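You operate a simulated robot arm through the tools that you are given. There is no shell and no other tool.

The job below is to be done with a simulated two-armed robot. You get a single attempt, and the scene is never put back.

JOB
Tighten both couplers on the scaffold tubes to 10 Nm, blue first.
Fine: set the dial, and park the driver in its stand.

It is judged by the outcome, as a careful person would: the job done as asked, and still so three seconds after it is handed in. It fails if anything else is knocked over, pushed out of place, dropped, spilled or broken.

ROBOT AND FRAMES
Two 7-joint arms with fingered hands on one trunk that stands fixed in place. Base frame: the origin is at the foot of the trunk, x ahead of it, y to its left, z up; the work surface is at about z = 0.45. Units: m, degrees, N and s.
The left shoulder is at [0.132, 0.185, 1.011], the right one opposite. With the tool pointing down near the work surface each hand reaches from about 0.1 to 0.84 m from the base axis, measured 20 degrees to its own side. Payload 4 kg a hand.
The tool frame of a hand sits at the grasp point between the pads (the TCP): z along the fingers, y along the line on which they close. The tips reach 0.026 m beyond it. The gripper opens to 0.132 m; its body begins 0.073 m behind the TCP. The gripper is a hand of 3 fingers: y runs from the thumb to the fingers, the wrist lies at [0, 0, -0.224] in the tool frame.
Orientation is that of the tool frame in the base frame, as a unit quaternion [x, y, z, w]. With the fingers straight down and closing along the base's y, the tool's x points along the base's -x, its y along +y and its z along -z.

CONTROLS
- The arms move only by the tool jog_arm. It takes "left_steps", "right_steps" or both (then of equal length, played together; a hand with none holds still); each is a list of rows, each a list of 6 numbers: the shift along the tool's x, y, z in units of 25 mm (1.0 is 25 mm), then the turn, a rotation vector about the tool's x, y, z in units of 8 degrees (1.0 is 8 degrees). In form: [[x, y, z, ax, ay, az], ...]. A call has 1 to 20 rows; each row shifts and turns the commanded pose from where the row before left it, along the tool's axes as they then stand. A call with a number of a shift or a turn outside -1 to 1 is refused whole. Rows are played at 5 a second. More than 0.05 m and 8.6 degrees between two rows, and nothing of the call is played. A pose out of reach is approached as far as the arm can. The call stops where the force on the tool passes 40 N (or 10 N more than at its start, if that is more) or the arm is blocked; 0.2 s more then pass. In this call time passes only in rows, and 0.2 s behind the last. It gives the time, the measured TCP pose, the force on the tool (base axes), the opening and the grip force at its end, in the units of the frame above (readings bear some noise), with the torque about the TCP (base axes, N m) and any sound that the robot's microphone picked up, and new pictures: "show" is both (left out), scene, wrist or none (wrist: the cameras of the hands that moved).
- Cameras (640 x 400 px; columns grow to the right, rows downward): "scene" is now at [0.2699, 0.0573, 1.2216]; the picture's right is [0.57, -0.79, -0.23], its down [-0.64, -0.26, -0.72] and it looks along [0.51, 0.56, -0.66] (base axes); focal length 288 px, centre (320, 200). "left" rides on the left gripper at [-0.061, 0.003, -0.092] in its tool frame; the picture's right is [-0.05, -1.00, 0.00], its down [0.83, -0.04, -0.55] and it looks along [0.55, -0.03, 0.83] (tool axes); focal length 230 px, centre (320, 200). "right" rides on the right gripper at [0.061, 0.003, -0.092] in its tool frame; the picture's right is [-0.05, 1.00, 0.00], its down [-0.83, -0.04, -0.55] and it looks along [-0.55, -0.03, 0.83] (tool axes); focal length 230 px, centre (320, 200).
- lift_body(by): moves the trunk up (or, below 0, down) by that many m; the arms and the scene camera ride with it, the base frame stays. It gives what a move gives, with no picture.
- move_fingers(finger1, finger2, thumb_bend, hand): sets how far each is bent, from 0 (flat) to 1 (curled in); at 0.3 the hand is open as for a grip, at 0.7 the pads meet at the TCP. One left out holds its place. A second passes; each finger stops where it meets its share of the squeeze, and holds until it gets a number again. It is the only way to open and close the hand. It gives what a move gives, with no picture; readings hold the bend of each and the force on the fingers (four entries, about 0 where the hand has none), thumb and palm.
- turn_head(pan, tilt): turns the head with the scene camera to pan (to the left, within 86 degrees either way) and tilt (down, from -29 to 69), counted from straight ahead of the robot (the tilt from the chest, where the trunk bows). It gives what a move gives, and a new picture of the scene camera.
- locate(camera, pixels): there is no depth. For up to 12 entries [column, row, z] of the newest picture of that camera ("zoom" is the newest enlarged one), the place [x, y] in the base frame at which the ray of that pixel passes the height z, good to about 0.002 m. No time passes.
- zoom(camera, box): a new picture of the part [left, top, right, bottom] of that camera's present view, enlarged. No time passes.
- hand_in(): hands the job in; it is judged then, once.

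Open the grippers and draw the arms clear of the work before you hand the job in, unless the task says otherwise.

The tools are called after "Request:" as a command line: name --argument value ..., lists and objects as JSON in quotes. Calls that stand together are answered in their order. jog_arm: Moves the arms, as the interface text tells. Its arguments: {"type":"object","properties":{"left_steps":{"type":"array","items":{"type":"array","items":{"type":"number"}}},"right_steps":{"type":"array","items":{"type":"array","items":{"type":"number"}}},"show":{"type":"string","enum":["both","scene","wrist","none"]}},"required":[]} The other tools are called the same way: lift_body (by) moves the trunk up or down; move_fingers (finger1, finger2, thumb_bend, hand) moves the fingers one by one; turn_head (pan, tilt) turns the head that bears the scene camera; locate (camera, pixels) gives the place at which the rays of pixels pass given heights; zoom (camera, box) takes an enlarged picture of a part of a camera's view; hand_in () hands the job in.

At the start:

```text
t: 0.0
left_tcp_pos: [0.3571, 0.438, 0.8942]
left_tool_rot: [-0.001, 1.0, 0.0, 0.0]
left_ft_force: [-0.3, -0.4, 0.1]
left_ft_torque: [0.03, -0.02, 0.02]
left_gripper_width: 0.132
left_grip_force: 0.0
left_shape: jaw
left_bend: [0.3, 0.3, 0.3]
left_finger forces: [0.0, 0.0, 0.1, 0.0, 0.0, 0.1]
right_tcp_pos: [0.6335, 0.0122, 0.8303]
right_tool_rot: [0.0, 1.0, -0.001, -0.001]
right_ft_force: [-0.3, 0.2, -0.1]
right_ft_torque: [-0.03, 0.03, -0.01]
right_gripper_width: 0.1317
right_grip_force: 0.0
right_shape: jaw
right_bend: [0.3, 0.3, 0.3]
right_finger forces: [0.0, 0.0, 0.1, 0.0, 0.0, 0.0]
trunk travel left (down, up): [-0.075, 0.387]
head pan, tilt (commanded): [37.8, 24.8]
```

scene: 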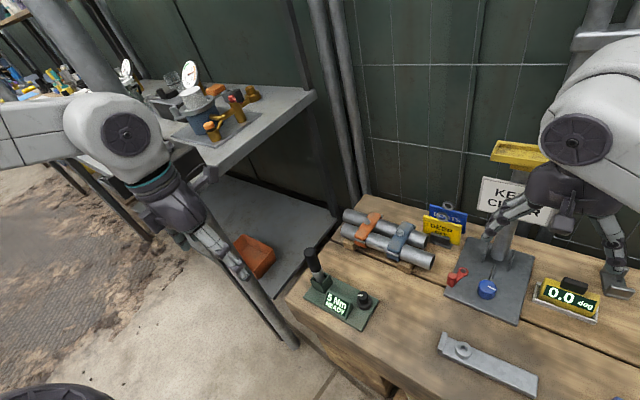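
right: 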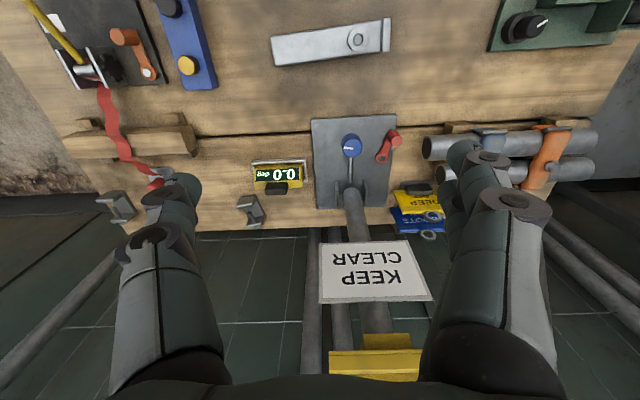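
left: 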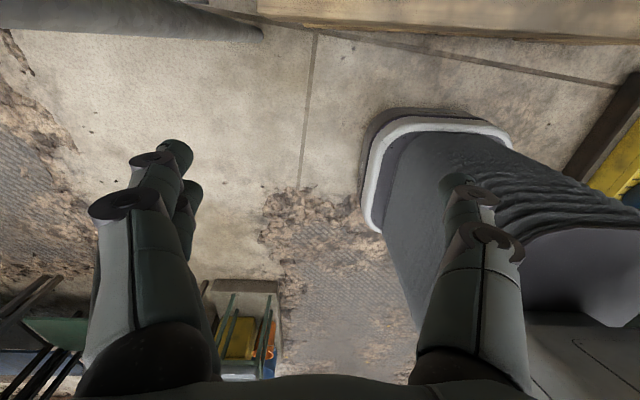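

The scene picture shows the green driver stand near (340,300) reading "5 Nm READY" and the tubes with an orange and a blue-grey coupler near (390,235). I zoom into both for details before moving anything.

Request:
zoom --camera "scene" --box '[280, 230, 400, 340]'

Request:
zoom --camera "scene" --box '[320, 190, 480, 290]'

Request:
zoom --camera "scene" --box '[420, 130, 640, 400]'

Request:
zoom --camera "right" --box '[380, 0, 640, 240]'

```text
3.64 times, centred on (340, 285) of scene
```

zoom: 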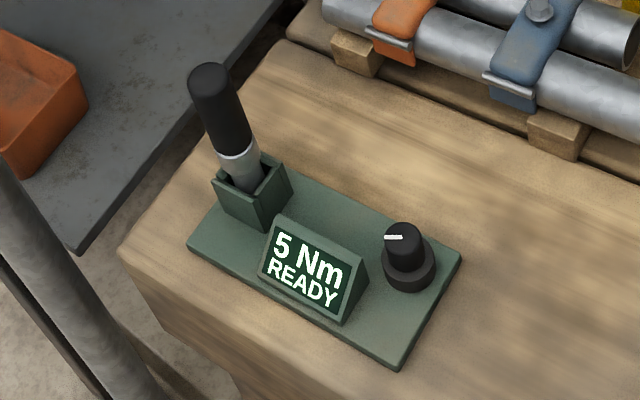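

```text
4.00 times, centred on (400, 240) of scene
```

zoom: 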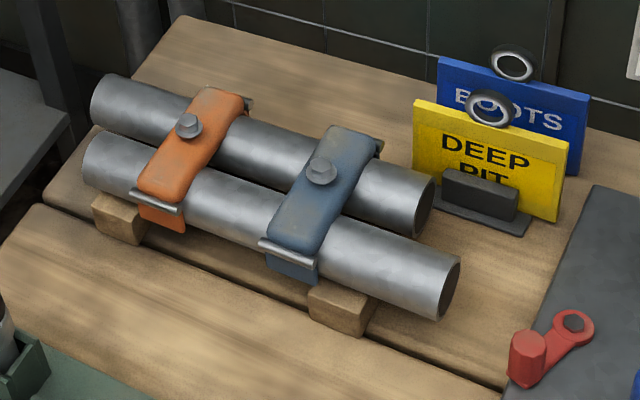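

```text
1.48 times, centred on (530, 265) of scene
```

zoom: 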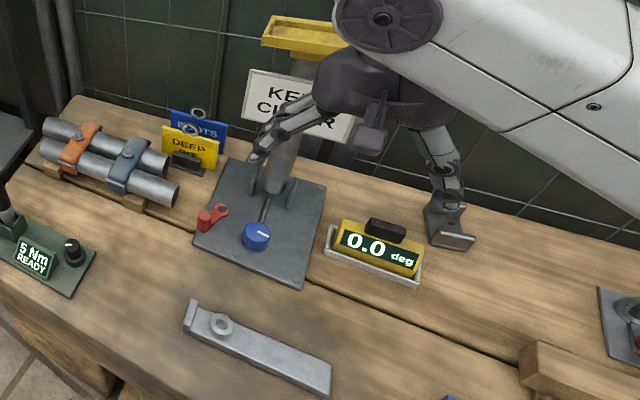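

```text
1.67 times, centred on (510, 120) of right
```

zoom: 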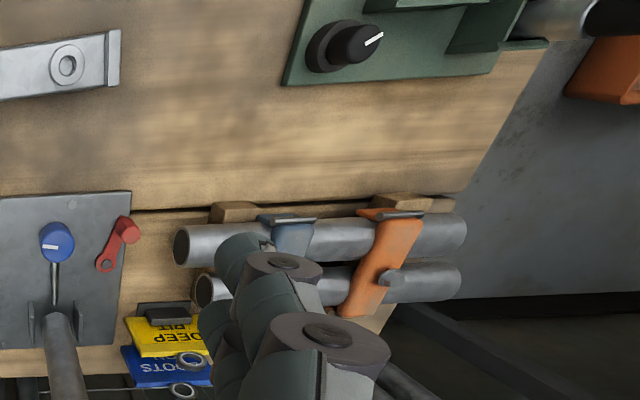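

The driver stands in its socket at about (315,262) in the scene picture, the dial at (363,299), and the bolt heads at about (367,221) and (400,232). I locate these at likely heights.

Request:
locate --camera "scene" --pixels '[[315, 287, 0.46], [324, 305, 0.46], [362, 300, 0.5], [367, 221, 0.55], [400, 232, 0.55], [341, 226, 0.5], [434, 263, 0.5], [309, 251, 0.62], [315, 275, 0.5], [391, 321, 0.46], [360, 330, 0.46], [304, 290, 0.46]]'

Request:
turn_head --pan 37 --tilt 45

```text
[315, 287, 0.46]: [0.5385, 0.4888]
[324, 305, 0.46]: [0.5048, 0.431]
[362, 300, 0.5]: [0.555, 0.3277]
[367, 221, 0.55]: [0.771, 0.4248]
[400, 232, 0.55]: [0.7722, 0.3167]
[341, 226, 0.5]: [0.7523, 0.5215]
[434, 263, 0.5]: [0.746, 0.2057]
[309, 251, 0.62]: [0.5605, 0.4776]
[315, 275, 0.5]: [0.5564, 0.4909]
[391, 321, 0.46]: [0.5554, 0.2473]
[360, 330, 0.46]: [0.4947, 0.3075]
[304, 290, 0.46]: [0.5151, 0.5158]
```

```text
t: 0.8
left_tcp_pos: [0.3572, 0.4383, 0.8931]
left_tool_rot: [-0.001, 1.0, 0.0, 0.001]
left_ft_force: [-0.5, 0.0, -0.1]
left_ft_torque: [0.03, 0.0, 0.01]
left_gripper_width: 0.132
left_grip_force: 0.1
left_shape: jaw
left_bend: [0.3, 0.3, 0.3]
left_finger forces: [0.0, 0.0, 0.0, 0.1, 0.1, 0.0]
right_tcp_pos: [0.6343, 0.0125, 0.8309]
right_tool_rot: [0.0, 1.0, 0.0, 0.0]
right_ft_force: [-0.2, -0.6, 1.1]
right_ft_torque: [0.02, -0.03, -0.04]
right_gripper_width: 0.132
right_grip_force: 0.0
right_shape: jaw
right_bend: [0.3, 0.3, 0.3]
right_finger forces: [0.1, 0.0, 0.0, 0.0, 0.1, 0.1]
trunk travel left (down, up): [-0.075, 0.387]
head pan, tilt (commanded): [37.0, 45.0]
```

scene: 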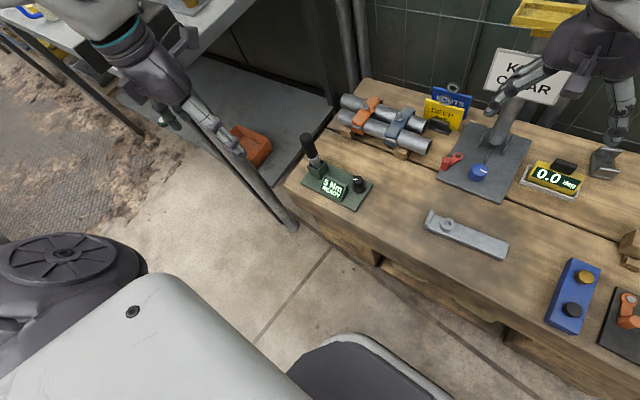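

Now the stand is at about (337,187). I zoom in on it and the couplers at high enlargement.

Request:
zoom --camera "scene" --box '[290, 125, 386, 215]'

Request:
zoom --camera "scene" --box '[330, 85, 440, 165]'

```text
4.44 times, centred on (338, 170) of scene
```

zoom: 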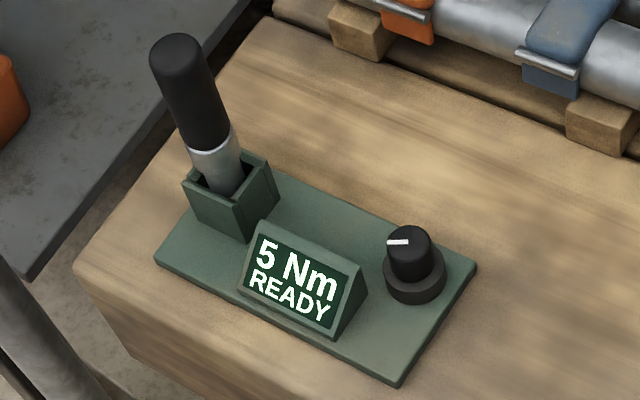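

```text
5.00 times, centred on (385, 125) of scene
```

zoom: 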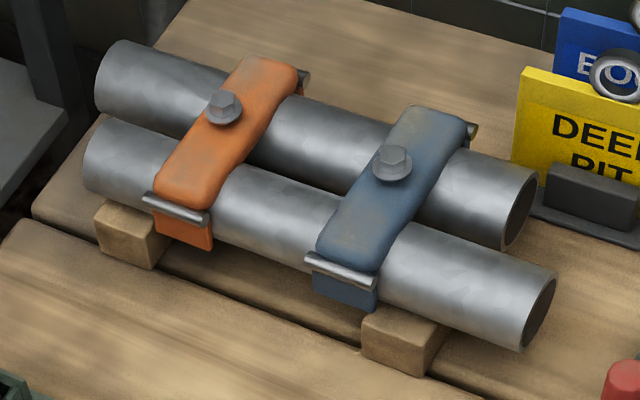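

The bolt heads sit on top of the straps (blue at about (393,130), orange at (365,106)) and the driver is upright in its box at (313,155). I move the left hand high above and beyond the stand so its wrist camera, which looks back and down, can give a second view.

Request:
jog_arm --left_steps '[[-1, 0, 0.25, 0, 0, 0], [-1, 0, 0.25, 0, 0, 0], [-1, 0, 0.25, 0, 0, 0], [-1, 0, 0.25, 0, 0, 0], [-1, 0, 0.25, 0, 0, 0], [-1, 0, 0.25, 0, 0, 0], [-1, 0, 0.25, 0, 0, 0], [-1, 0, 0.25, 0, 0, 0], [-1, 0, 0.25, 0, 0, 0], [-1, 0, 0.25, 0, 0, 0], [-1, 0, 0.25, 0, 0, 0], [-1, 0, 0.25, 0, 0, 0], [-1, 0, 0.25, 0, 0, 0]]' --show "both"

```text
t: 3.6
left_tcp_pos: [0.6829, 0.4382, 0.8117]
left_tool_rot: [-0.001, 1.0, 0.002, 0.001]
left_ft_force: [-0.3, 0.2, 0.0]
left_ft_torque: [0.03, 0.01, -0.03]
left_gripper_width: 0.1319
left_grip_force: 0.0
left_shape: jaw
left_bend: [0.3, 0.3, 0.3]
left_finger forces: [0.0, 0.0, 0.0, 0.0, 0.1, 0.0]
right_tcp_pos: [0.6352, 0.0126, 0.8289]
right_tool_rot: [0.0, 1.0, 0.0, -0.002]
right_ft_force: [0.0, -0.1, -1.1]
right_ft_torque: [-0.02, 0.02, 0.01]
right_gripper_width: 0.1319
right_grip_force: 0.0
right_shape: jaw
right_bend: [0.3, 0.3, 0.3]
right_finger forces: [0.1, 0.1, 0.1, 0.0, 0.1, 0.0]
trunk travel left (down, up): [-0.075, 0.387]
head pan, tilt (commanded): [37.0, 45.0]
```

scene: 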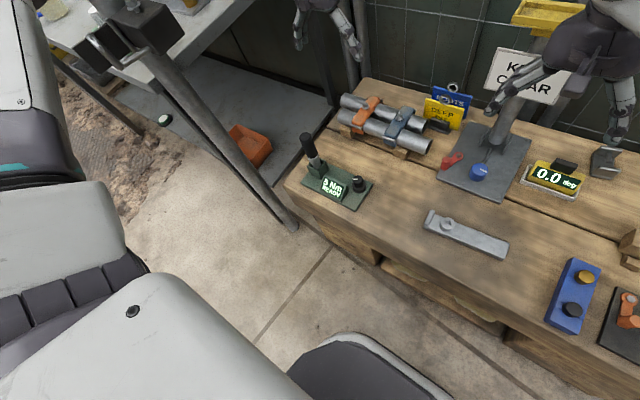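
left: 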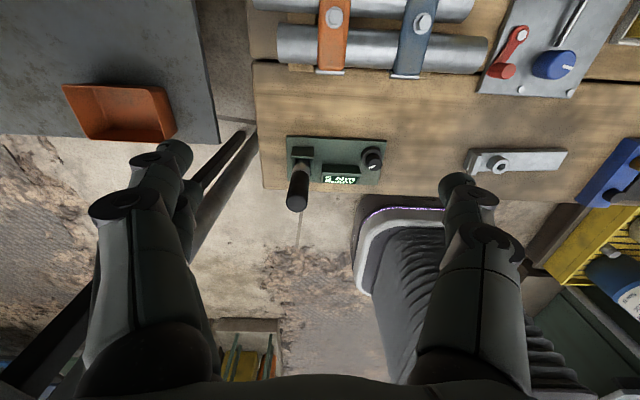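

The wrist view shows the stand at (335,165), the driver handle top at (298,205), the dial at (373,157) and both bolt heads at (335,17) and (421,22). I zoom in on each for measurement.

Request:
zoom --camera "left" --box '[270, 120, 400, 220]'

Request:
zoom --camera "left" --box '[260, 0, 480, 100]'

```text
4.00 times, centred on (335, 170) of left
```

zoom: 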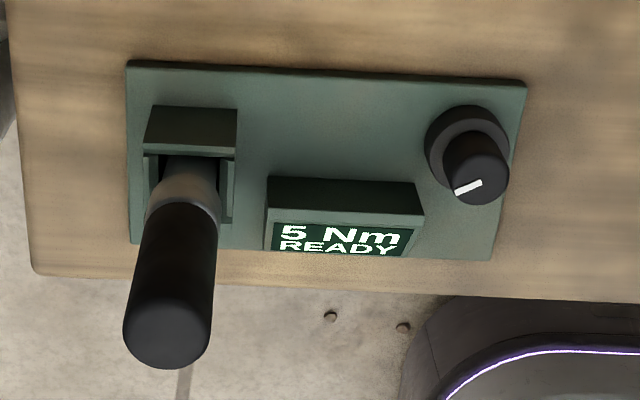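

```text
2.91 times, centred on (370, 50) of left
```

zoom: 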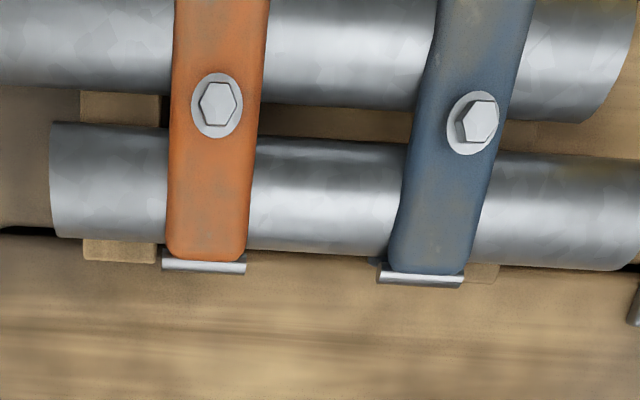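

I triangulate using both cameras, querying several heights for dial top, driver cap, and both bolt-head tops.

Request:
locate --camera "scene" --pixels '[[358.3, 179, 0.48], [358.3, 179, 0.52], [305.6, 136.2, 0.58], [305.6, 136.2, 0.66], [399.6, 116, 0.53], [399.6, 116, 0.57], [365.4, 105, 0.53], [365.4, 105, 0.57]]'

Request:
locate --camera "left" --pixels '[[373.75, 165, 0.48], [373.75, 165, 0.52], [296.5, 202.5, 0.58], [296.5, 202.5, 0.66], [425.7, 23.2, 0.53], [425.7, 23.2, 0.57], [335.3, 16.3, 0.53], [335.3, 16.3, 0.57]]'

```text
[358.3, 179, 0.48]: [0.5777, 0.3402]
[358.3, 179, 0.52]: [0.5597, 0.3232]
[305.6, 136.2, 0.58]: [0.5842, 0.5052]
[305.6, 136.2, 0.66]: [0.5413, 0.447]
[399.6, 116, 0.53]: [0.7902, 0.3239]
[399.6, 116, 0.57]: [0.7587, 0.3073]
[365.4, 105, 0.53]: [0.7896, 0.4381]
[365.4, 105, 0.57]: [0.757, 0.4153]
```

```text
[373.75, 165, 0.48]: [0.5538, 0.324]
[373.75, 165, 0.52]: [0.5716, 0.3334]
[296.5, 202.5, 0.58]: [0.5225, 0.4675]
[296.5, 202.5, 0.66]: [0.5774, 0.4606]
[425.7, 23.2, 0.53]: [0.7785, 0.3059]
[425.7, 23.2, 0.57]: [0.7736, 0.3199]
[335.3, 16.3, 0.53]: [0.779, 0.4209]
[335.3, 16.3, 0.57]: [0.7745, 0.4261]
```

Triangulation gives the dial top at about (0.566, 0.330, 0.507), the driver cap at (0.557, 0.466, 0.63), and bolts near (0.776, 0.314, 0.548) and (0.777, 0.425, 0.545). I narrow the left hand a little, since the dial is small and the display block is close to it.

Request:
move_fingers --hand "left" --finger1 0.48 --finger2 0.48 --thumb_bend 0.48

Request:
jog_arm --left_steps '[[0.93, -0.86, 0.4, 0, 0, 0], [0.93, -0.86, 0.4, 0, 0, 0], [0.93, -0.86, 0.4, 0, 0, 0], [0.93, -0.86, 0.4, 0, 0, 0], [0.93, -0.86, 0.4, 0, 0, 0], [0, 0, 1, 0, 0, 0], [0, 0, 1, 0, 0, 0], [0, 0, 1, 0, 0, 0], [0, 0, 1, 0, 0, 0], [0, 0, 1, 0, 0, 0], [0, 0, 0.8, 0, 0, 0]]' --show "both"

```text
t: 4.6
left_tcp_pos: [0.6821, 0.4379, 0.8125]
left_tool_rot: [-0.001, 1.0, 0.0, 0.0]
left_ft_force: [-1.8, -0.4, 0.1]
left_ft_torque: [0.03, -0.03, 0.0]
left_gripper_width: 0.0753
left_grip_force: 0.0
left_shape: fingers
left_bend: [0.48, 0.48, 0.48]
left_finger forces: [0.0, 0.0, 0.1, 0.1, 0.0, 0.1]
right_tcp_pos: [0.6346, 0.0124, 0.831]
right_tool_rot: [0.0, 1.0, 0.0, -0.001]
right_ft_force: [-0.4, 0.6, -0.1]
right_ft_torque: [0.01, 0.01, 0.03]
right_gripper_width: 0.1319
right_grip_force: 0.0
right_shape: jaw
right_bend: [0.3, 0.3, 0.3]
right_finger forces: [0.0, 0.0, 0.1, 0.1, 0.0, 0.1]
trunk travel left (down, up): [-0.075, 0.387]
head pan, tilt (commanded): [37.0, 45.0]
```

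```text
t: 7.0
left_tcp_pos: [0.5652, 0.3321, 0.6165]
left_tool_rot: [-0.001, 1.0, 0.001, 0.0]
left_ft_force: [-0.7, -0.4, -0.1]
left_ft_torque: [0.02, -0.02, -0.01]
left_gripper_width: 0.075
left_grip_force: 0.1
left_shape: fingers
left_bend: [0.48, 0.48, 0.48]
left_finger forces: [0.0, 0.1, 0.0, 0.1, 0.1, 0.0]
right_tcp_pos: [0.6348, 0.0118, 0.83]
right_tool_rot: [0.0, 1.0, 0.0, -0.002]
right_ft_force: [-0.5, 0.1, -0.5]
right_ft_torque: [0.0, 0.0, -0.01]
right_gripper_width: 0.1322
right_grip_force: 0.1
right_shape: jaw
right_bend: [0.3, 0.3, 0.3]
right_finger forces: [0.0, 0.1, 0.0, 0.0, 0.0, 0.0]
trunk travel left (down, up): [-0.075, 0.387]
head pan, tilt (commanded): [37.0, 45.0]
```

scene: 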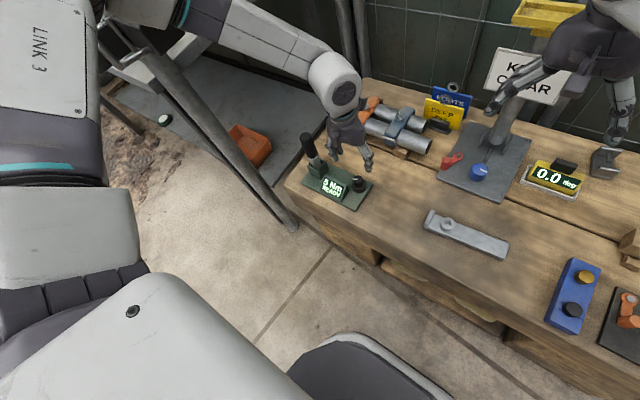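
left: 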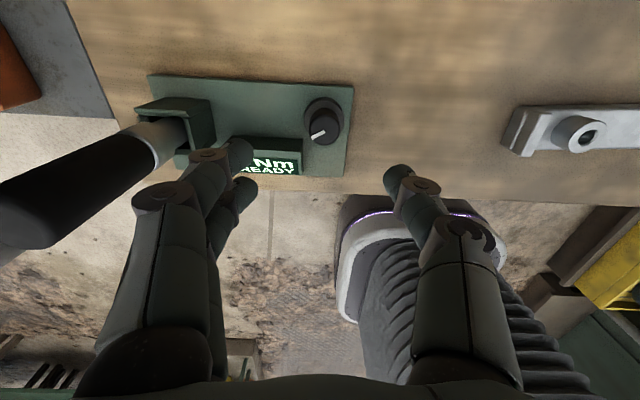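

The hand is above the dial with fingers at (240,170) and thumb at (400,180); the dial top is at (322,128). I zoom to refine the dial position.

Request:
zoom --camera "left" --box '[230, 70, 390, 170]'

Request:
locate --camera "left" --pixels '[[322, 129, 0.5], [322, 129, 0.51], [320, 112, 0.47], [320, 112, 0.48], [153, 76, 0.46], [353, 86, 0.46], [346, 177, 0.46]]'

```text
4.00 times, centred on (310, 120) of left
```

zoom: 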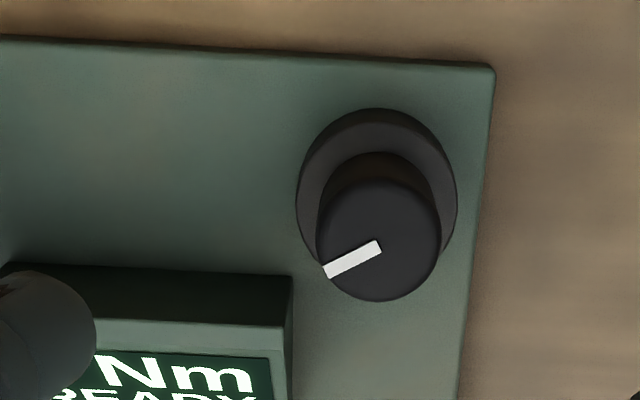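

```text
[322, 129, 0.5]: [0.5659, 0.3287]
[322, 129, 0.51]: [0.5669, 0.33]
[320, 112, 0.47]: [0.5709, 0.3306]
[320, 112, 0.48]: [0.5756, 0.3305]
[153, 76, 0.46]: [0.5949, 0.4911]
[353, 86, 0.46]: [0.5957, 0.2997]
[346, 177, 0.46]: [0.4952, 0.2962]
```

The knob top centre is at pixel (325,130) with about 27 mm diameter, its pointer toward about 8 o'clock; the display block's near corner at (302,139)-(302,151) is close. I locate these to see which finger directions are free.

Request:
locate --camera "left" --pixels '[[325, 130, 0.507], [302.5, 139, 0.462], [302, 151, 0.48], [302, 151, 0.49], [302, 151, 0.5], [324.3, 117.5, 0.475]]'

Request:
zoom --camera "scene" --box '[310, 150, 390, 215]'

```text
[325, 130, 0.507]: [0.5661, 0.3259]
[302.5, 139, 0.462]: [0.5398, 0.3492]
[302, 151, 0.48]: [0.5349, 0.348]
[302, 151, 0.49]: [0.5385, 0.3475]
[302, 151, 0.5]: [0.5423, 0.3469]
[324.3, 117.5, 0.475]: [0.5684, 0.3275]
```

```text
6.15 times, centred on (350, 182) of scene
```

zoom: 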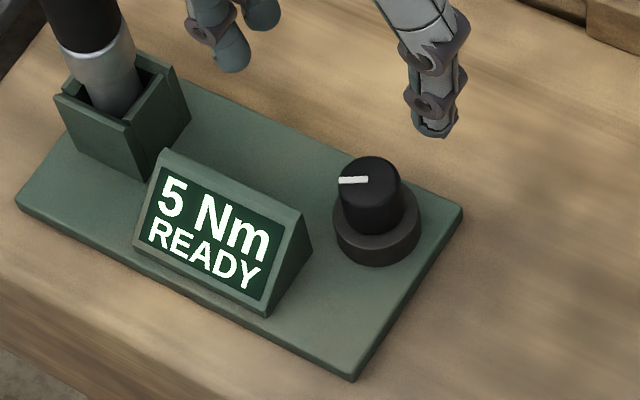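

The block's back face is at x≈0.540, top z≈0.49, with its near corner at (0.540,0.348), and the knob centre is about (0.566,0.327). I yaw the hand 32° clockwise so the fingers clear the block, centre over the knob, and descend partway.

Request:
jog_arm --left_steps '[[-0.03, -0.2, 0.3, 0, 0, 0.8], [0, 0, 0.5, 0, 0, 0.8], [0, 0, 0.5, 0, 0, 0.8], [0, 0, 0.5, 0, 0, 0.8], [0, 0, 0.5, 0, 0, 0.8], [0, 0, 0.4, 0, 0, 0]]' --show "both"

```text
t: 8.4
left_tcp_pos: [0.5681, 0.3282, 0.5493]
left_tool_rot: [0.276, 0.961, 0.001, 0.0]
left_ft_force: [-0.3, 0.9, 0.7]
left_ft_torque: [0.04, -0.01, -0.01]
left_gripper_width: 0.0752
left_grip_force: 0.0
left_shape: fingers
left_bend: [0.48, 0.48, 0.48]
left_finger forces: [0.1, 0.0, 0.0, 0.1, 0.0, 0.1]
right_tcp_pos: [0.6341, 0.0126, 0.8308]
right_tool_rot: [0.0, 1.0, 0.001, -0.001]
right_ft_force: [-0.3, 0.0, -0.5]
right_ft_torque: [-0.02, 0.01, 0.02]
right_gripper_width: 0.1319
right_grip_force: 0.2
right_shape: jaw
right_bend: [0.3, 0.3, 0.3]
right_finger forces: [0.1, 0.1, 0.0, 0.0, 0.0, 0.0]
trunk travel left (down, up): [-0.075, 0.387]
head pan, tilt (commanded): [37.0, 45.0]
```

scene: 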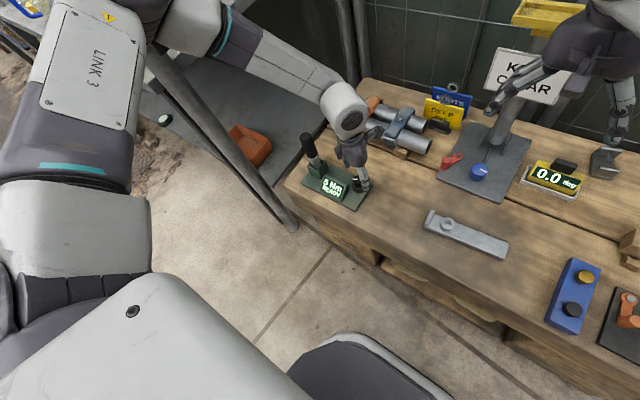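
left: 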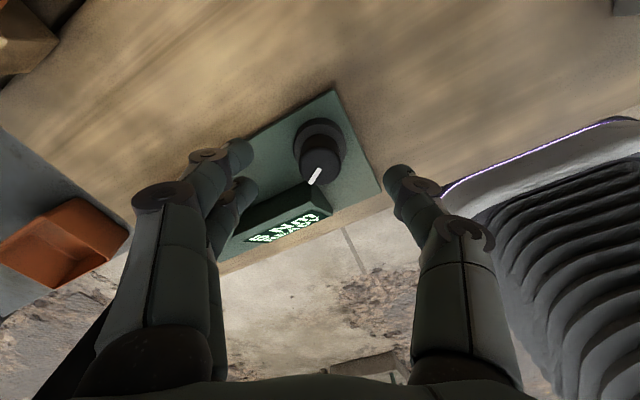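

The knob top now sits at about (320,160), where a point straight below the TCP at that height should appear (320,163). I zoom to verify centring.

Request:
zoom --camera "left" --box '[230, 90, 410, 230]'

```text
2.86 times, centred on (320, 160) of left
```

zoom: 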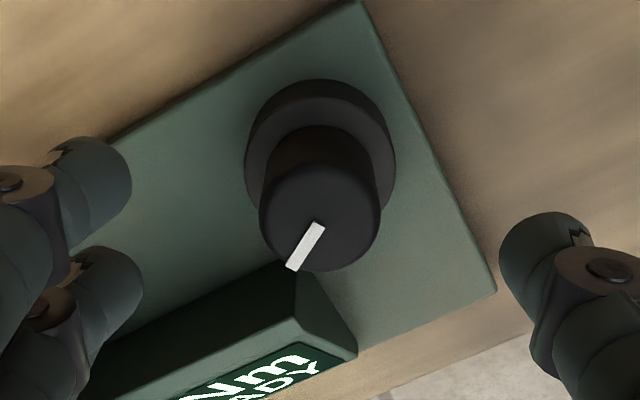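

Knob centre is within about 2 mm of the tool axis. I descend 37 mm so the pads straddle the upper knob.

Request:
jog_arm --left_steps '[[0.1, 0, 0.5, 0, 0, 0], [0, 0, 0.5, 0, 0, 0], [0, 0, 0.5, 0, 0, 0]]' --show "wrist"

Request:
move_fingers --hand "left" --finger1 0.7 --finger2 0.7 --thumb_bend 0.7

Request:
zoom --camera "scene" --box '[290, 110, 410, 215]'

```text
t: 9.2
left_tcp_pos: [0.5664, 0.3271, 0.5132]
left_tool_rot: [0.274, 0.962, 0.0, 0.0]
left_ft_force: [-0.2, -0.3, -0.2]
left_ft_torque: [0.04, 0.0, -0.01]
left_gripper_width: 0.075
left_grip_force: 0.0
left_shape: fingers
left_bend: [0.48, 0.48, 0.48]
left_finger forces: [0.0, 0.1, 0.1, 0.1, 0.0, 0.0]
right_tcp_pos: [0.635, 0.0115, 0.8309]
right_tool_rot: [0.0, 1.0, 0.001, -0.001]
right_ft_force: [0.2, 0.1, 0.2]
right_ft_torque: [0.01, 0.02, -0.01]
right_gripper_width: 0.1317
right_grip_force: 0.1
right_shape: jaw
right_bend: [0.3, 0.3, 0.3]
right_finger forces: [0.0, 0.0, 0.0, 0.1, 0.0, 0.1]
trunk travel left (down, up): [-0.075, 0.387]
head pan, tilt (commanded): [37.0, 45.0]
```

left: 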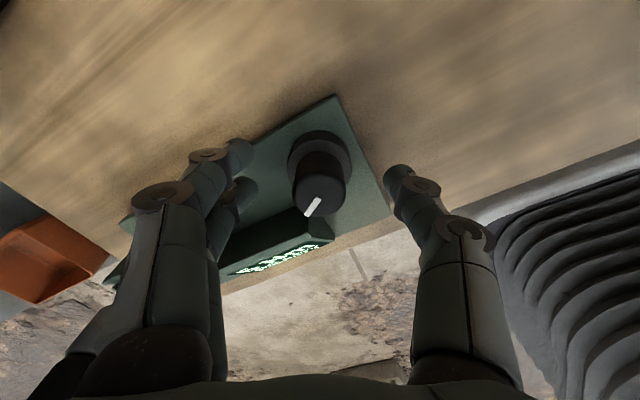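

```text
t: 10.2
left_tcp_pos: [0.5657, 0.3257, 0.5122]
left_tool_rot: [0.275, 0.961, 0.0, 0.0]
left_ft_force: [-0.2, -0.6, -2.6]
left_ft_torque: [-0.01, 0.02, -0.01]
left_gripper_width: 0.0221
left_grip_force: 8.6
left_shape: fingers
left_bend: [0.65, 0.64, 0.66]
left_finger forces: [3.4, 4.5, 0.0, 0.0, 9.1, 0.0]
right_tcp_pos: [0.6353, 0.0122, 0.8301]
right_tool_rot: [0.0, 1.0, 0.001, -0.001]
right_ft_force: [0.0, 0.5, 0.5]
right_ft_torque: [-0.02, 0.0, -0.01]
right_gripper_width: 0.1321
right_grip_force: 0.1
right_shape: jaw
right_bend: [0.3, 0.3, 0.3]
right_finger forces: [0.0, 0.0, 0.1, 0.0, 0.0, 0.0]
trunk travel left (down, up): [-0.075, 0.387]
head pan, tilt (commanded): [37.0, 45.0]
```

```text
3.81 times, centred on (350, 162) of scene
```

zoom: 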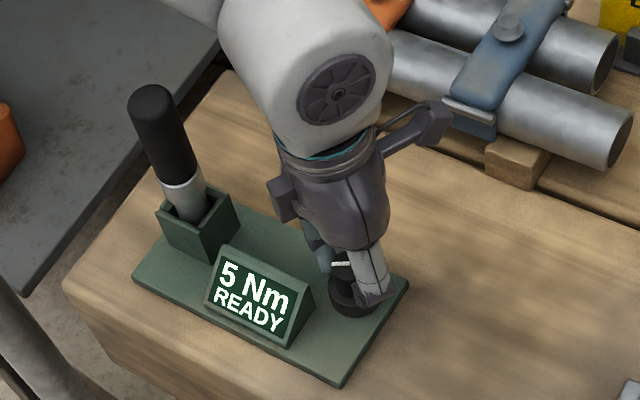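

The grip on the knob is steady (about 9 N) and the display still reads 5 Nm. I turn the hand 16° clockwise and check the display's response.

Request:
jog_arm --left_steps '[[0, 0, 0, 0, 0, 0.5], [0, 0, 0, 0, 0, 0.5], [0, 0, 0, 0, 0, 0.5], [0, 0, 0, 0, 0, 0.5]]' --show "wrist"

Request:
zoom --camera "scene" --box '[290, 110, 410, 215]'

```text
t: 11.2
left_tcp_pos: [0.5652, 0.3273, 0.5138]
left_tool_rot: [0.406, 0.914, 0.001, -0.001]
left_ft_force: [-0.9, 3.3, -1.9]
left_ft_torque: [0.06, -0.01, 0.27]
left_gripper_width: 0.0227
left_grip_force: 10.0
left_shape: fingers
left_bend: [0.65, 0.65, 0.66]
left_finger forces: [4.1, 7.8, 0.1, 0.0, 7.9, 0.1]
right_tcp_pos: [0.6344, 0.0127, 0.8291]
right_tool_rot: [-0.001, 1.0, 0.0, -0.001]
right_ft_force: [0.0, 0.4, 0.1]
right_ft_torque: [-0.01, 0.01, 0.0]
right_gripper_width: 0.1319
right_grip_force: 0.1
right_shape: jaw
right_bend: [0.3, 0.3, 0.3]
right_finger forces: [0.0, 0.0, 0.0, 0.0, 0.0, 0.0]
trunk travel left (down, up): [-0.075, 0.387]
head pan, tilt (commanded): [37.0, 45.0]
```

left: 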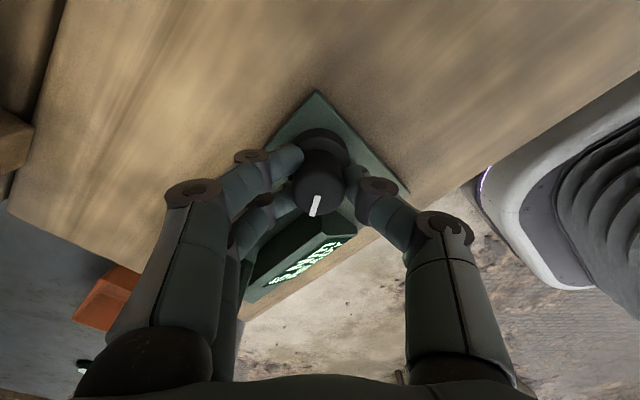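

```text
3.81 times, centred on (350, 162) of scene
```

zoom: 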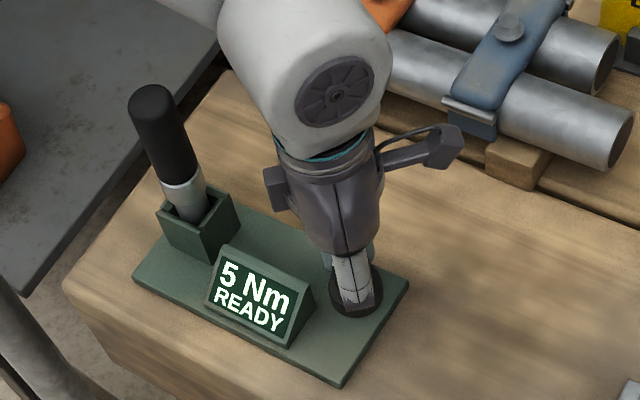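

The display still reads 5 Nm and there is a torque of 0.27 N m about the knob axis. I zoom on the pointer in the wrist view to see whether the knob is turning with the hand.

Request:
zoom --camera "left" --box '[260, 110, 400, 250]'

```text
2.86 times, centred on (330, 180) of left
```

zoom: 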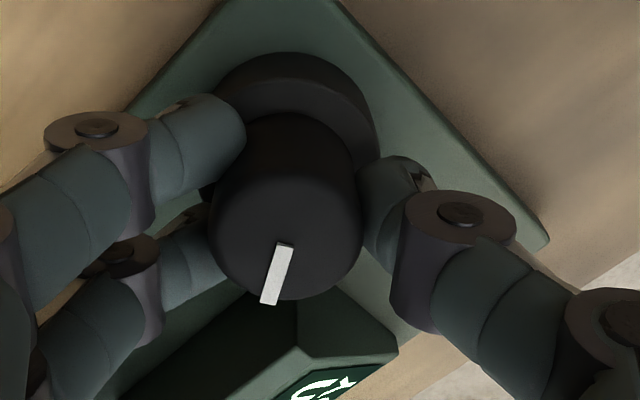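

The pointer shifted about 15° in the hand frame, so the hand slipped round the knob while the knob stayed put. I squeeze harder by commanding a deeper bend and read the forces.

Request:
move_fingers --hand "left" --finger1 0.9 --finger2 0.9 --thumb_bend 0.9

```text
t: 12.2
left_tcp_pos: [0.5646, 0.3282, 0.512]
left_tool_rot: [0.406, 0.914, 0.001, -0.001]
left_ft_force: [-4.6, 2.2, -9.7]
left_ft_torque: [0.14, -0.07, 0.15]
left_gripper_width: 0.0216
left_grip_force: 21.2
left_shape: fingers
left_bend: [0.67, 0.66, 0.66]
left_finger forces: [9.0, 12.6, 0.0, 0.0, 20.5, 0.0]
right_tcp_pos: [0.6355, 0.0123, 0.8296]
right_tool_rot: [0.0, 1.0, -0.001, -0.001]
right_ft_force: [0.2, 0.4, 0.4]
right_ft_torque: [-0.02, 0.05, 0.02]
right_gripper_width: 0.1322
right_grip_force: 0.1
right_shape: jaw
right_bend: [0.3, 0.3, 0.3]
right_finger forces: [0.0, 0.0, 0.0, 0.1, 0.0, 0.0]
trunk travel left (down, up): [-0.075, 0.387]
head pan, tilt (commanded): [37.0, 45.0]
```

The grip rose to about 21 N. I turn another 16° clockwise and check the knob and display again.

Request:
jog_arm --left_steps '[[0, 0, 0, 0, 0, 0.5], [0, 0, 0, 0, 0, 0.5], [0, 0, 0, 0, 0, 0.5], [0, 0, 0, 0, 0, 0.5]]' --show "wrist"

Request:
zoom --camera "scene" --box '[290, 110, 410, 215]'

Request:
zoom --camera "left" --box '[260, 110, 400, 250]'

```text
t: 13.2
left_tcp_pos: [0.5639, 0.3287, 0.5122]
left_tool_rot: [0.529, 0.848, 0.0, -0.001]
left_ft_force: [-10.0, 4.8, -6.7]
left_ft_torque: [0.1, 0.14, 0.48]
left_gripper_width: 0.0222
left_grip_force: 26.5
left_shape: fingers
left_bend: [0.67, 0.67, 0.66]
left_finger forces: [8.9, 23.9, 0.0, 0.0, 19.9, 0.0]
right_tcp_pos: [0.6347, 0.013, 0.8305]
right_tool_rot: [0.0, 1.0, -0.001, 0.0]
right_ft_force: [-0.3, -0.4, -0.3]
right_ft_torque: [-0.03, -0.02, 0.0]
right_gripper_width: 0.1317
right_grip_force: 0.1
right_shape: jaw
right_bend: [0.3, 0.3, 0.3]
right_finger forces: [0.0, 0.0, 0.0, 0.1, 0.1, 0.0]
trunk travel left (down, up): [-0.075, 0.387]
head pan, tilt (commanded): [37.0, 45.0]
```

left: 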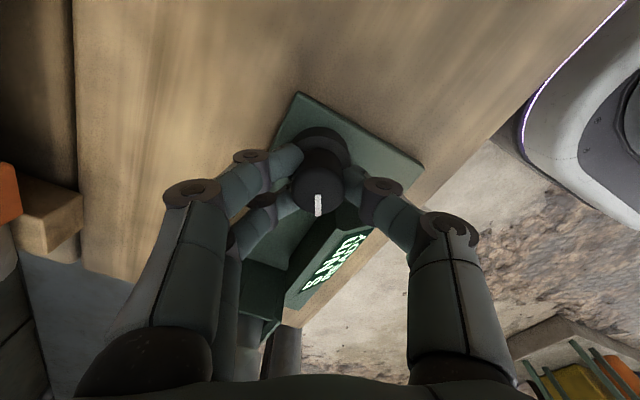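

```text
3.81 times, centred on (350, 162) of scene
```

zoom: 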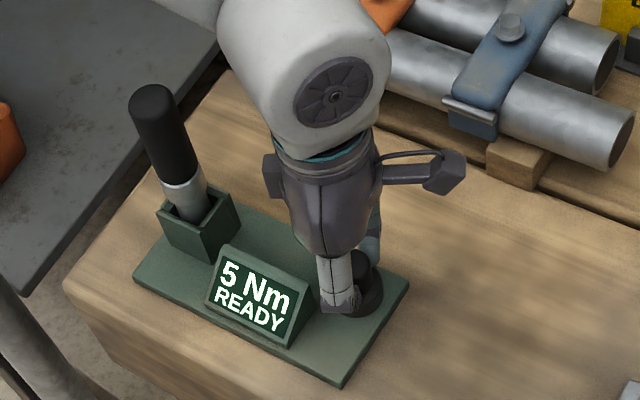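

```text
2.86 times, centred on (330, 180) of left
```

zoom: 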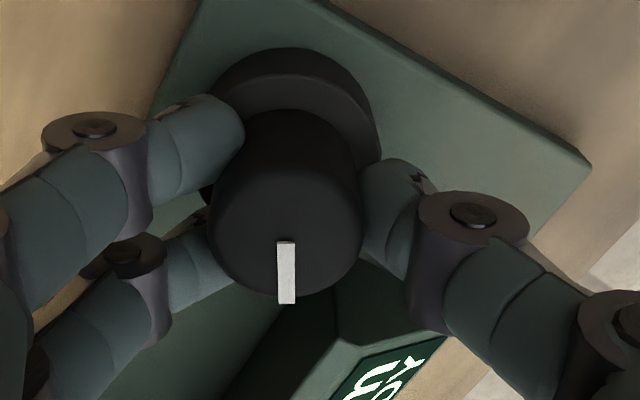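

Over two turns the pointer's absolute angle moved only from about 60° to 64°, so the knob is stiff rather than free. I squeeze at full bend and turn a little further to see whether it follows.

Request:
move_fingers --hand "left" --finger1 1.0 --finger2 1.0 --thumb_bend 1.0

Request:
jog_arm --left_steps '[[0, 0, 0, 0, 0, 0.5], [0, 0, 0, 0, 0, 0.5], [0, 0, 0, 0, 0, 0]]' --show "wrist"

Request:
zoom --camera "left" --box '[260, 110, 400, 250]'

Request:
zoom --camera "scene" --box '[290, 110, 410, 215]'

```text
t: 14.2
left_tcp_pos: [0.5642, 0.3287, 0.512]
left_tool_rot: [0.529, 0.849, 0.001, -0.001]
left_ft_force: [-9.5, 12.5, -11.3]
left_ft_torque: [0.3, 0.01, 0.28]
left_gripper_width: 0.0224
left_grip_force: 25.7
left_shape: fingers
left_bend: [0.68, 0.67, 0.67]
left_finger forces: [9.1, 23.1, 0.1, 0.1, 19.1, 0.0]
right_tcp_pos: [0.6352, 0.0143, 0.8303]
right_tool_rot: [0.0, 1.0, -0.001, -0.002]
right_ft_force: [0.4, 0.0, 1.0]
right_ft_torque: [0.03, 0.01, -0.01]
right_gripper_width: 0.1318
right_grip_force: 0.0
right_shape: jaw
right_bend: [0.3, 0.3, 0.3]
right_finger forces: [0.0, 0.0, 0.0, 0.0, 0.0, 0.0]
trunk travel left (down, up): [-0.075, 0.387]
head pan, tilt (commanded): [37.0, 45.0]
```

```text
t: 15.0
left_tcp_pos: [0.564, 0.3291, 0.5131]
left_tool_rot: [0.587, 0.809, 0.001, -0.002]
left_ft_force: [-10.1, 17.6, -9.5]
left_ft_torque: [0.4, 0.06, 0.68]
left_gripper_width: 0.0226
left_grip_force: 30.8
left_shape: fingers
left_bend: [0.68, 0.67, 0.67]
left_finger forces: [8.1, 34.6, 0.0, 0.0, 20.2, 0.0]
right_tcp_pos: [0.6338, 0.013, 0.8298]
right_tool_rot: [-0.001, 1.0, -0.001, -0.001]
right_ft_force: [-0.5, -0.3, 0.7]
right_ft_torque: [-0.01, 0.0, 0.02]
right_gripper_width: 0.1321
right_grip_force: 0.1
right_shape: jaw
right_bend: [0.3, 0.3, 0.3]
right_finger forces: [0.0, 0.0, 0.0, 0.1, 0.0, 0.0]
trunk travel left (down, up): [-0.075, 0.387]
head pan, tilt (commanded): [37.0, 45.0]
```

left: 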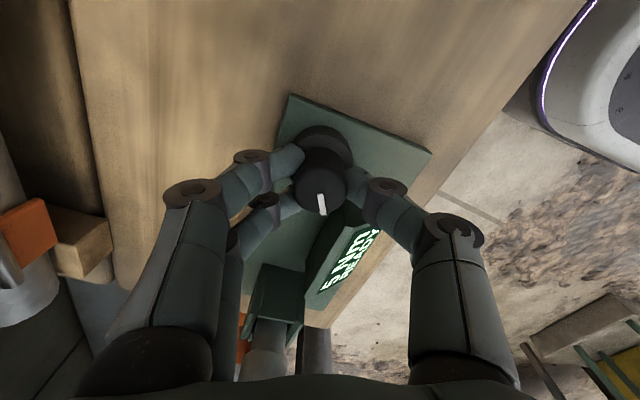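

```text
2.86 times, centred on (330, 180) of left
```

zoom: 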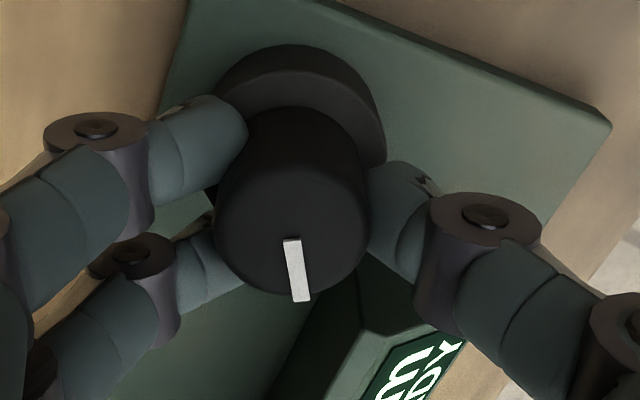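

```text
3.81 times, centred on (350, 162) of scene
```

zoom: 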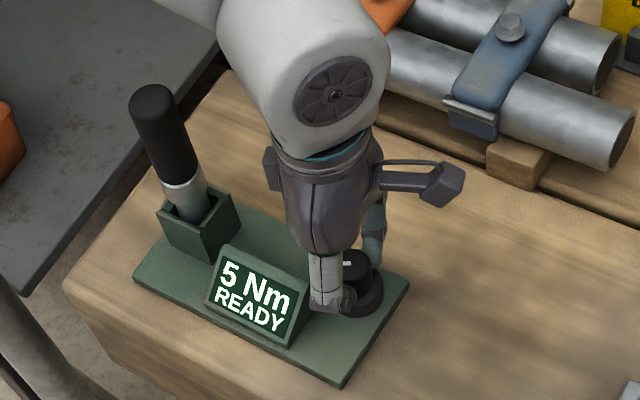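

The absolute pointer angle is still about 62° with 0.68 N m applied, so clockwise seems to be against a stop. I ease the grip slightly and turn counter-clockwise 24° to test the other direction.

Request:
move_fingers --hand "left" --finger1 0.85 --finger2 0.85 --thumb_bend 0.85

Request:
jog_arm --left_steps '[[0, 0, 0, 0, 0, -0.5], [0, 0, 0, 0, 0, -0.5], [0, 0, 0, 0, 0, -0.5], [0, 0, 0, 0, 0, -0.5], [0, 0, 0, 0, 0, -0.5], [0, 0, 0, 0, 0, -0.5]]' --show "wrist"

Request:
zoom --camera "left" --box '[260, 110, 400, 250]'

Request:
zoom --camera "scene" --box '[290, 110, 410, 215]'

```text
t: 16.0
left_tcp_pos: [0.5647, 0.3298, 0.5119]
left_tool_rot: [0.587, 0.809, 0.0, -0.003]
left_ft_force: [-11.9, 21.4, -3.5]
left_ft_torque: [0.43, 0.17, 0.49]
left_gripper_width: 0.0223
left_grip_force: 31.4
left_shape: fingers
left_bend: [0.68, 0.67, 0.68]
left_finger forces: [8.5, 33.5, 0.0, 0.1, 21.2, 0.1]
right_tcp_pos: [0.6342, 0.0133, 0.8306]
right_tool_rot: [0.0, 1.0, 0.0, 0.0]
right_ft_force: [0.1, -0.1, 0.5]
right_ft_torque: [-0.01, -0.01, -0.02]
right_gripper_width: 0.1318
right_grip_force: 0.0
right_shape: jaw
right_bend: [0.3, 0.3, 0.3]
right_finger forces: [0.1, 0.0, 0.0, 0.0, 0.0, 0.1]
trunk travel left (down, up): [-0.075, 0.387]
head pan, tilt (commanded): [37.0, 45.0]
```

```text
t: 17.4
left_tcp_pos: [0.5628, 0.328, 0.5117]
left_tool_rot: [0.404, 0.915, 0.0, -0.002]
left_ft_force: [-14.3, 14.9, -3.6]
left_ft_torque: [0.33, 0.24, 0.01]
left_gripper_width: 0.022
left_grip_force: 27.9
left_shape: fingers
left_bend: [0.68, 0.66, 0.69]
left_finger forces: [11.7, 22.3, 0.0, 0.0, 21.2, 0.0]
right_tcp_pos: [0.6347, 0.0128, 0.8297]
right_tool_rot: [0.0, 1.0, -0.002, 0.0]
right_ft_force: [0.0, 0.3, -0.2]
right_ft_torque: [0.05, -0.01, 0.01]
right_gripper_width: 0.1319
right_grip_force: 0.2
right_shape: jaw
right_bend: [0.3, 0.3, 0.3]
right_finger forces: [0.1, 0.0, 0.0, 0.1, 0.0, 0.0]
trunk travel left (down, up): [-0.075, 0.387]
head pan, tilt (commanded): [37.0, 45.0]
```

left: 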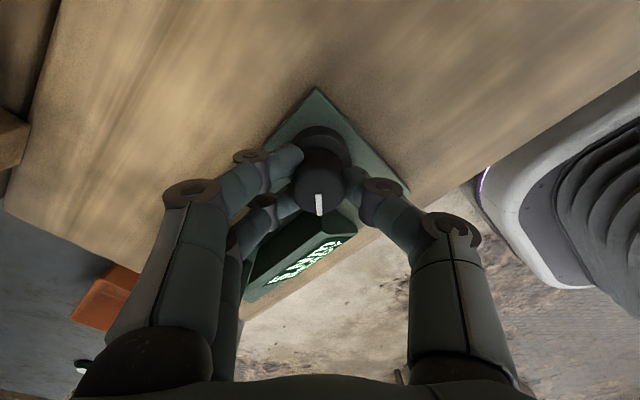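

```text
2.86 times, centred on (330, 180) of left
```

zoom: 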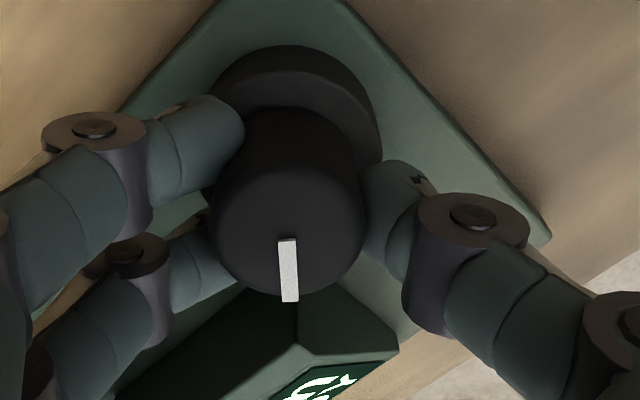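

```text
3.81 times, centred on (350, 162) of scene
```

zoom: 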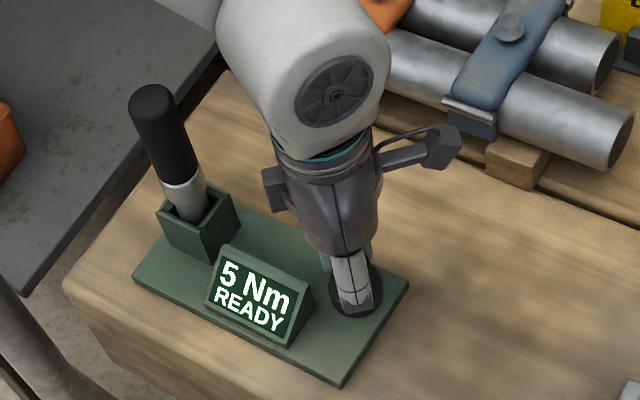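

The knob follows counter-clockwise: the absolute pointer angle went from 62° to 43° with almost no torque. I continue counter-clockwise 24° with a small recentring shift to relieve the side load, and watch the display.

Request:
jog_arm --left_steps '[[0.15, 0, 0, 0, 0, -0.5], [0, 0, 0, 0, 0, -0.5], [0, 0, 0, 0, 0, -0.5], [0, 0, 0, 0, 0, -0.5], [0, 0, 0, 0, 0, -0.5], [0, 0, 0, 0, 0, -0.5]]' --show "wrist"

Request:
zoom --camera "left" --box '[260, 110, 400, 250]'

Request:
zoom --camera "scene" --box '[290, 110, 410, 215]'

```text
t: 18.8
left_tcp_pos: [0.5631, 0.3282, 0.5133]
left_tool_rot: [0.206, 0.979, 0.0, 0.0]
left_ft_force: [-9.3, -3.3, -8.2]
left_ft_torque: [0.0, 0.13, 0.01]
left_gripper_width: 0.0222
left_grip_force: 25.2
left_shape: fingers
left_bend: [0.68, 0.67, 0.69]
left_finger forces: [12.1, 15.6, 0.1, 0.1, 22.0, 0.0]
right_tcp_pos: [0.6346, 0.013, 0.8307]
right_tool_rot: [0.0, 1.0, 0.0, -0.001]
right_ft_force: [0.5, -0.1, 0.0]
right_ft_torque: [0.01, -0.01, -0.02]
right_gripper_width: 0.1319
right_grip_force: 0.1
right_shape: jaw
right_bend: [0.3, 0.3, 0.3]
right_finger forces: [0.1, 0.0, 0.0, 0.0, 0.0, 0.0]
trunk travel left (down, up): [-0.075, 0.387]
head pan, tilt (commanded): [37.0, 45.0]
```

left: 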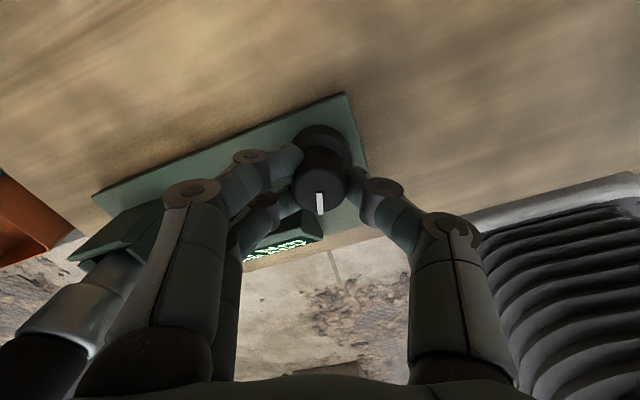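

```text
2.86 times, centred on (330, 180) of left
```

zoom: 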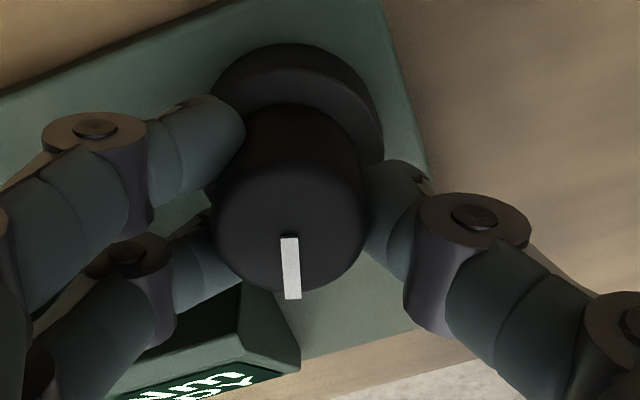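

```text
3.81 times, centred on (350, 162) of scene
```

zoom: 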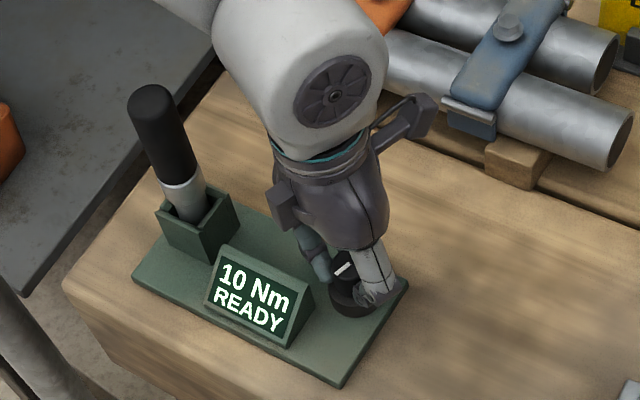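

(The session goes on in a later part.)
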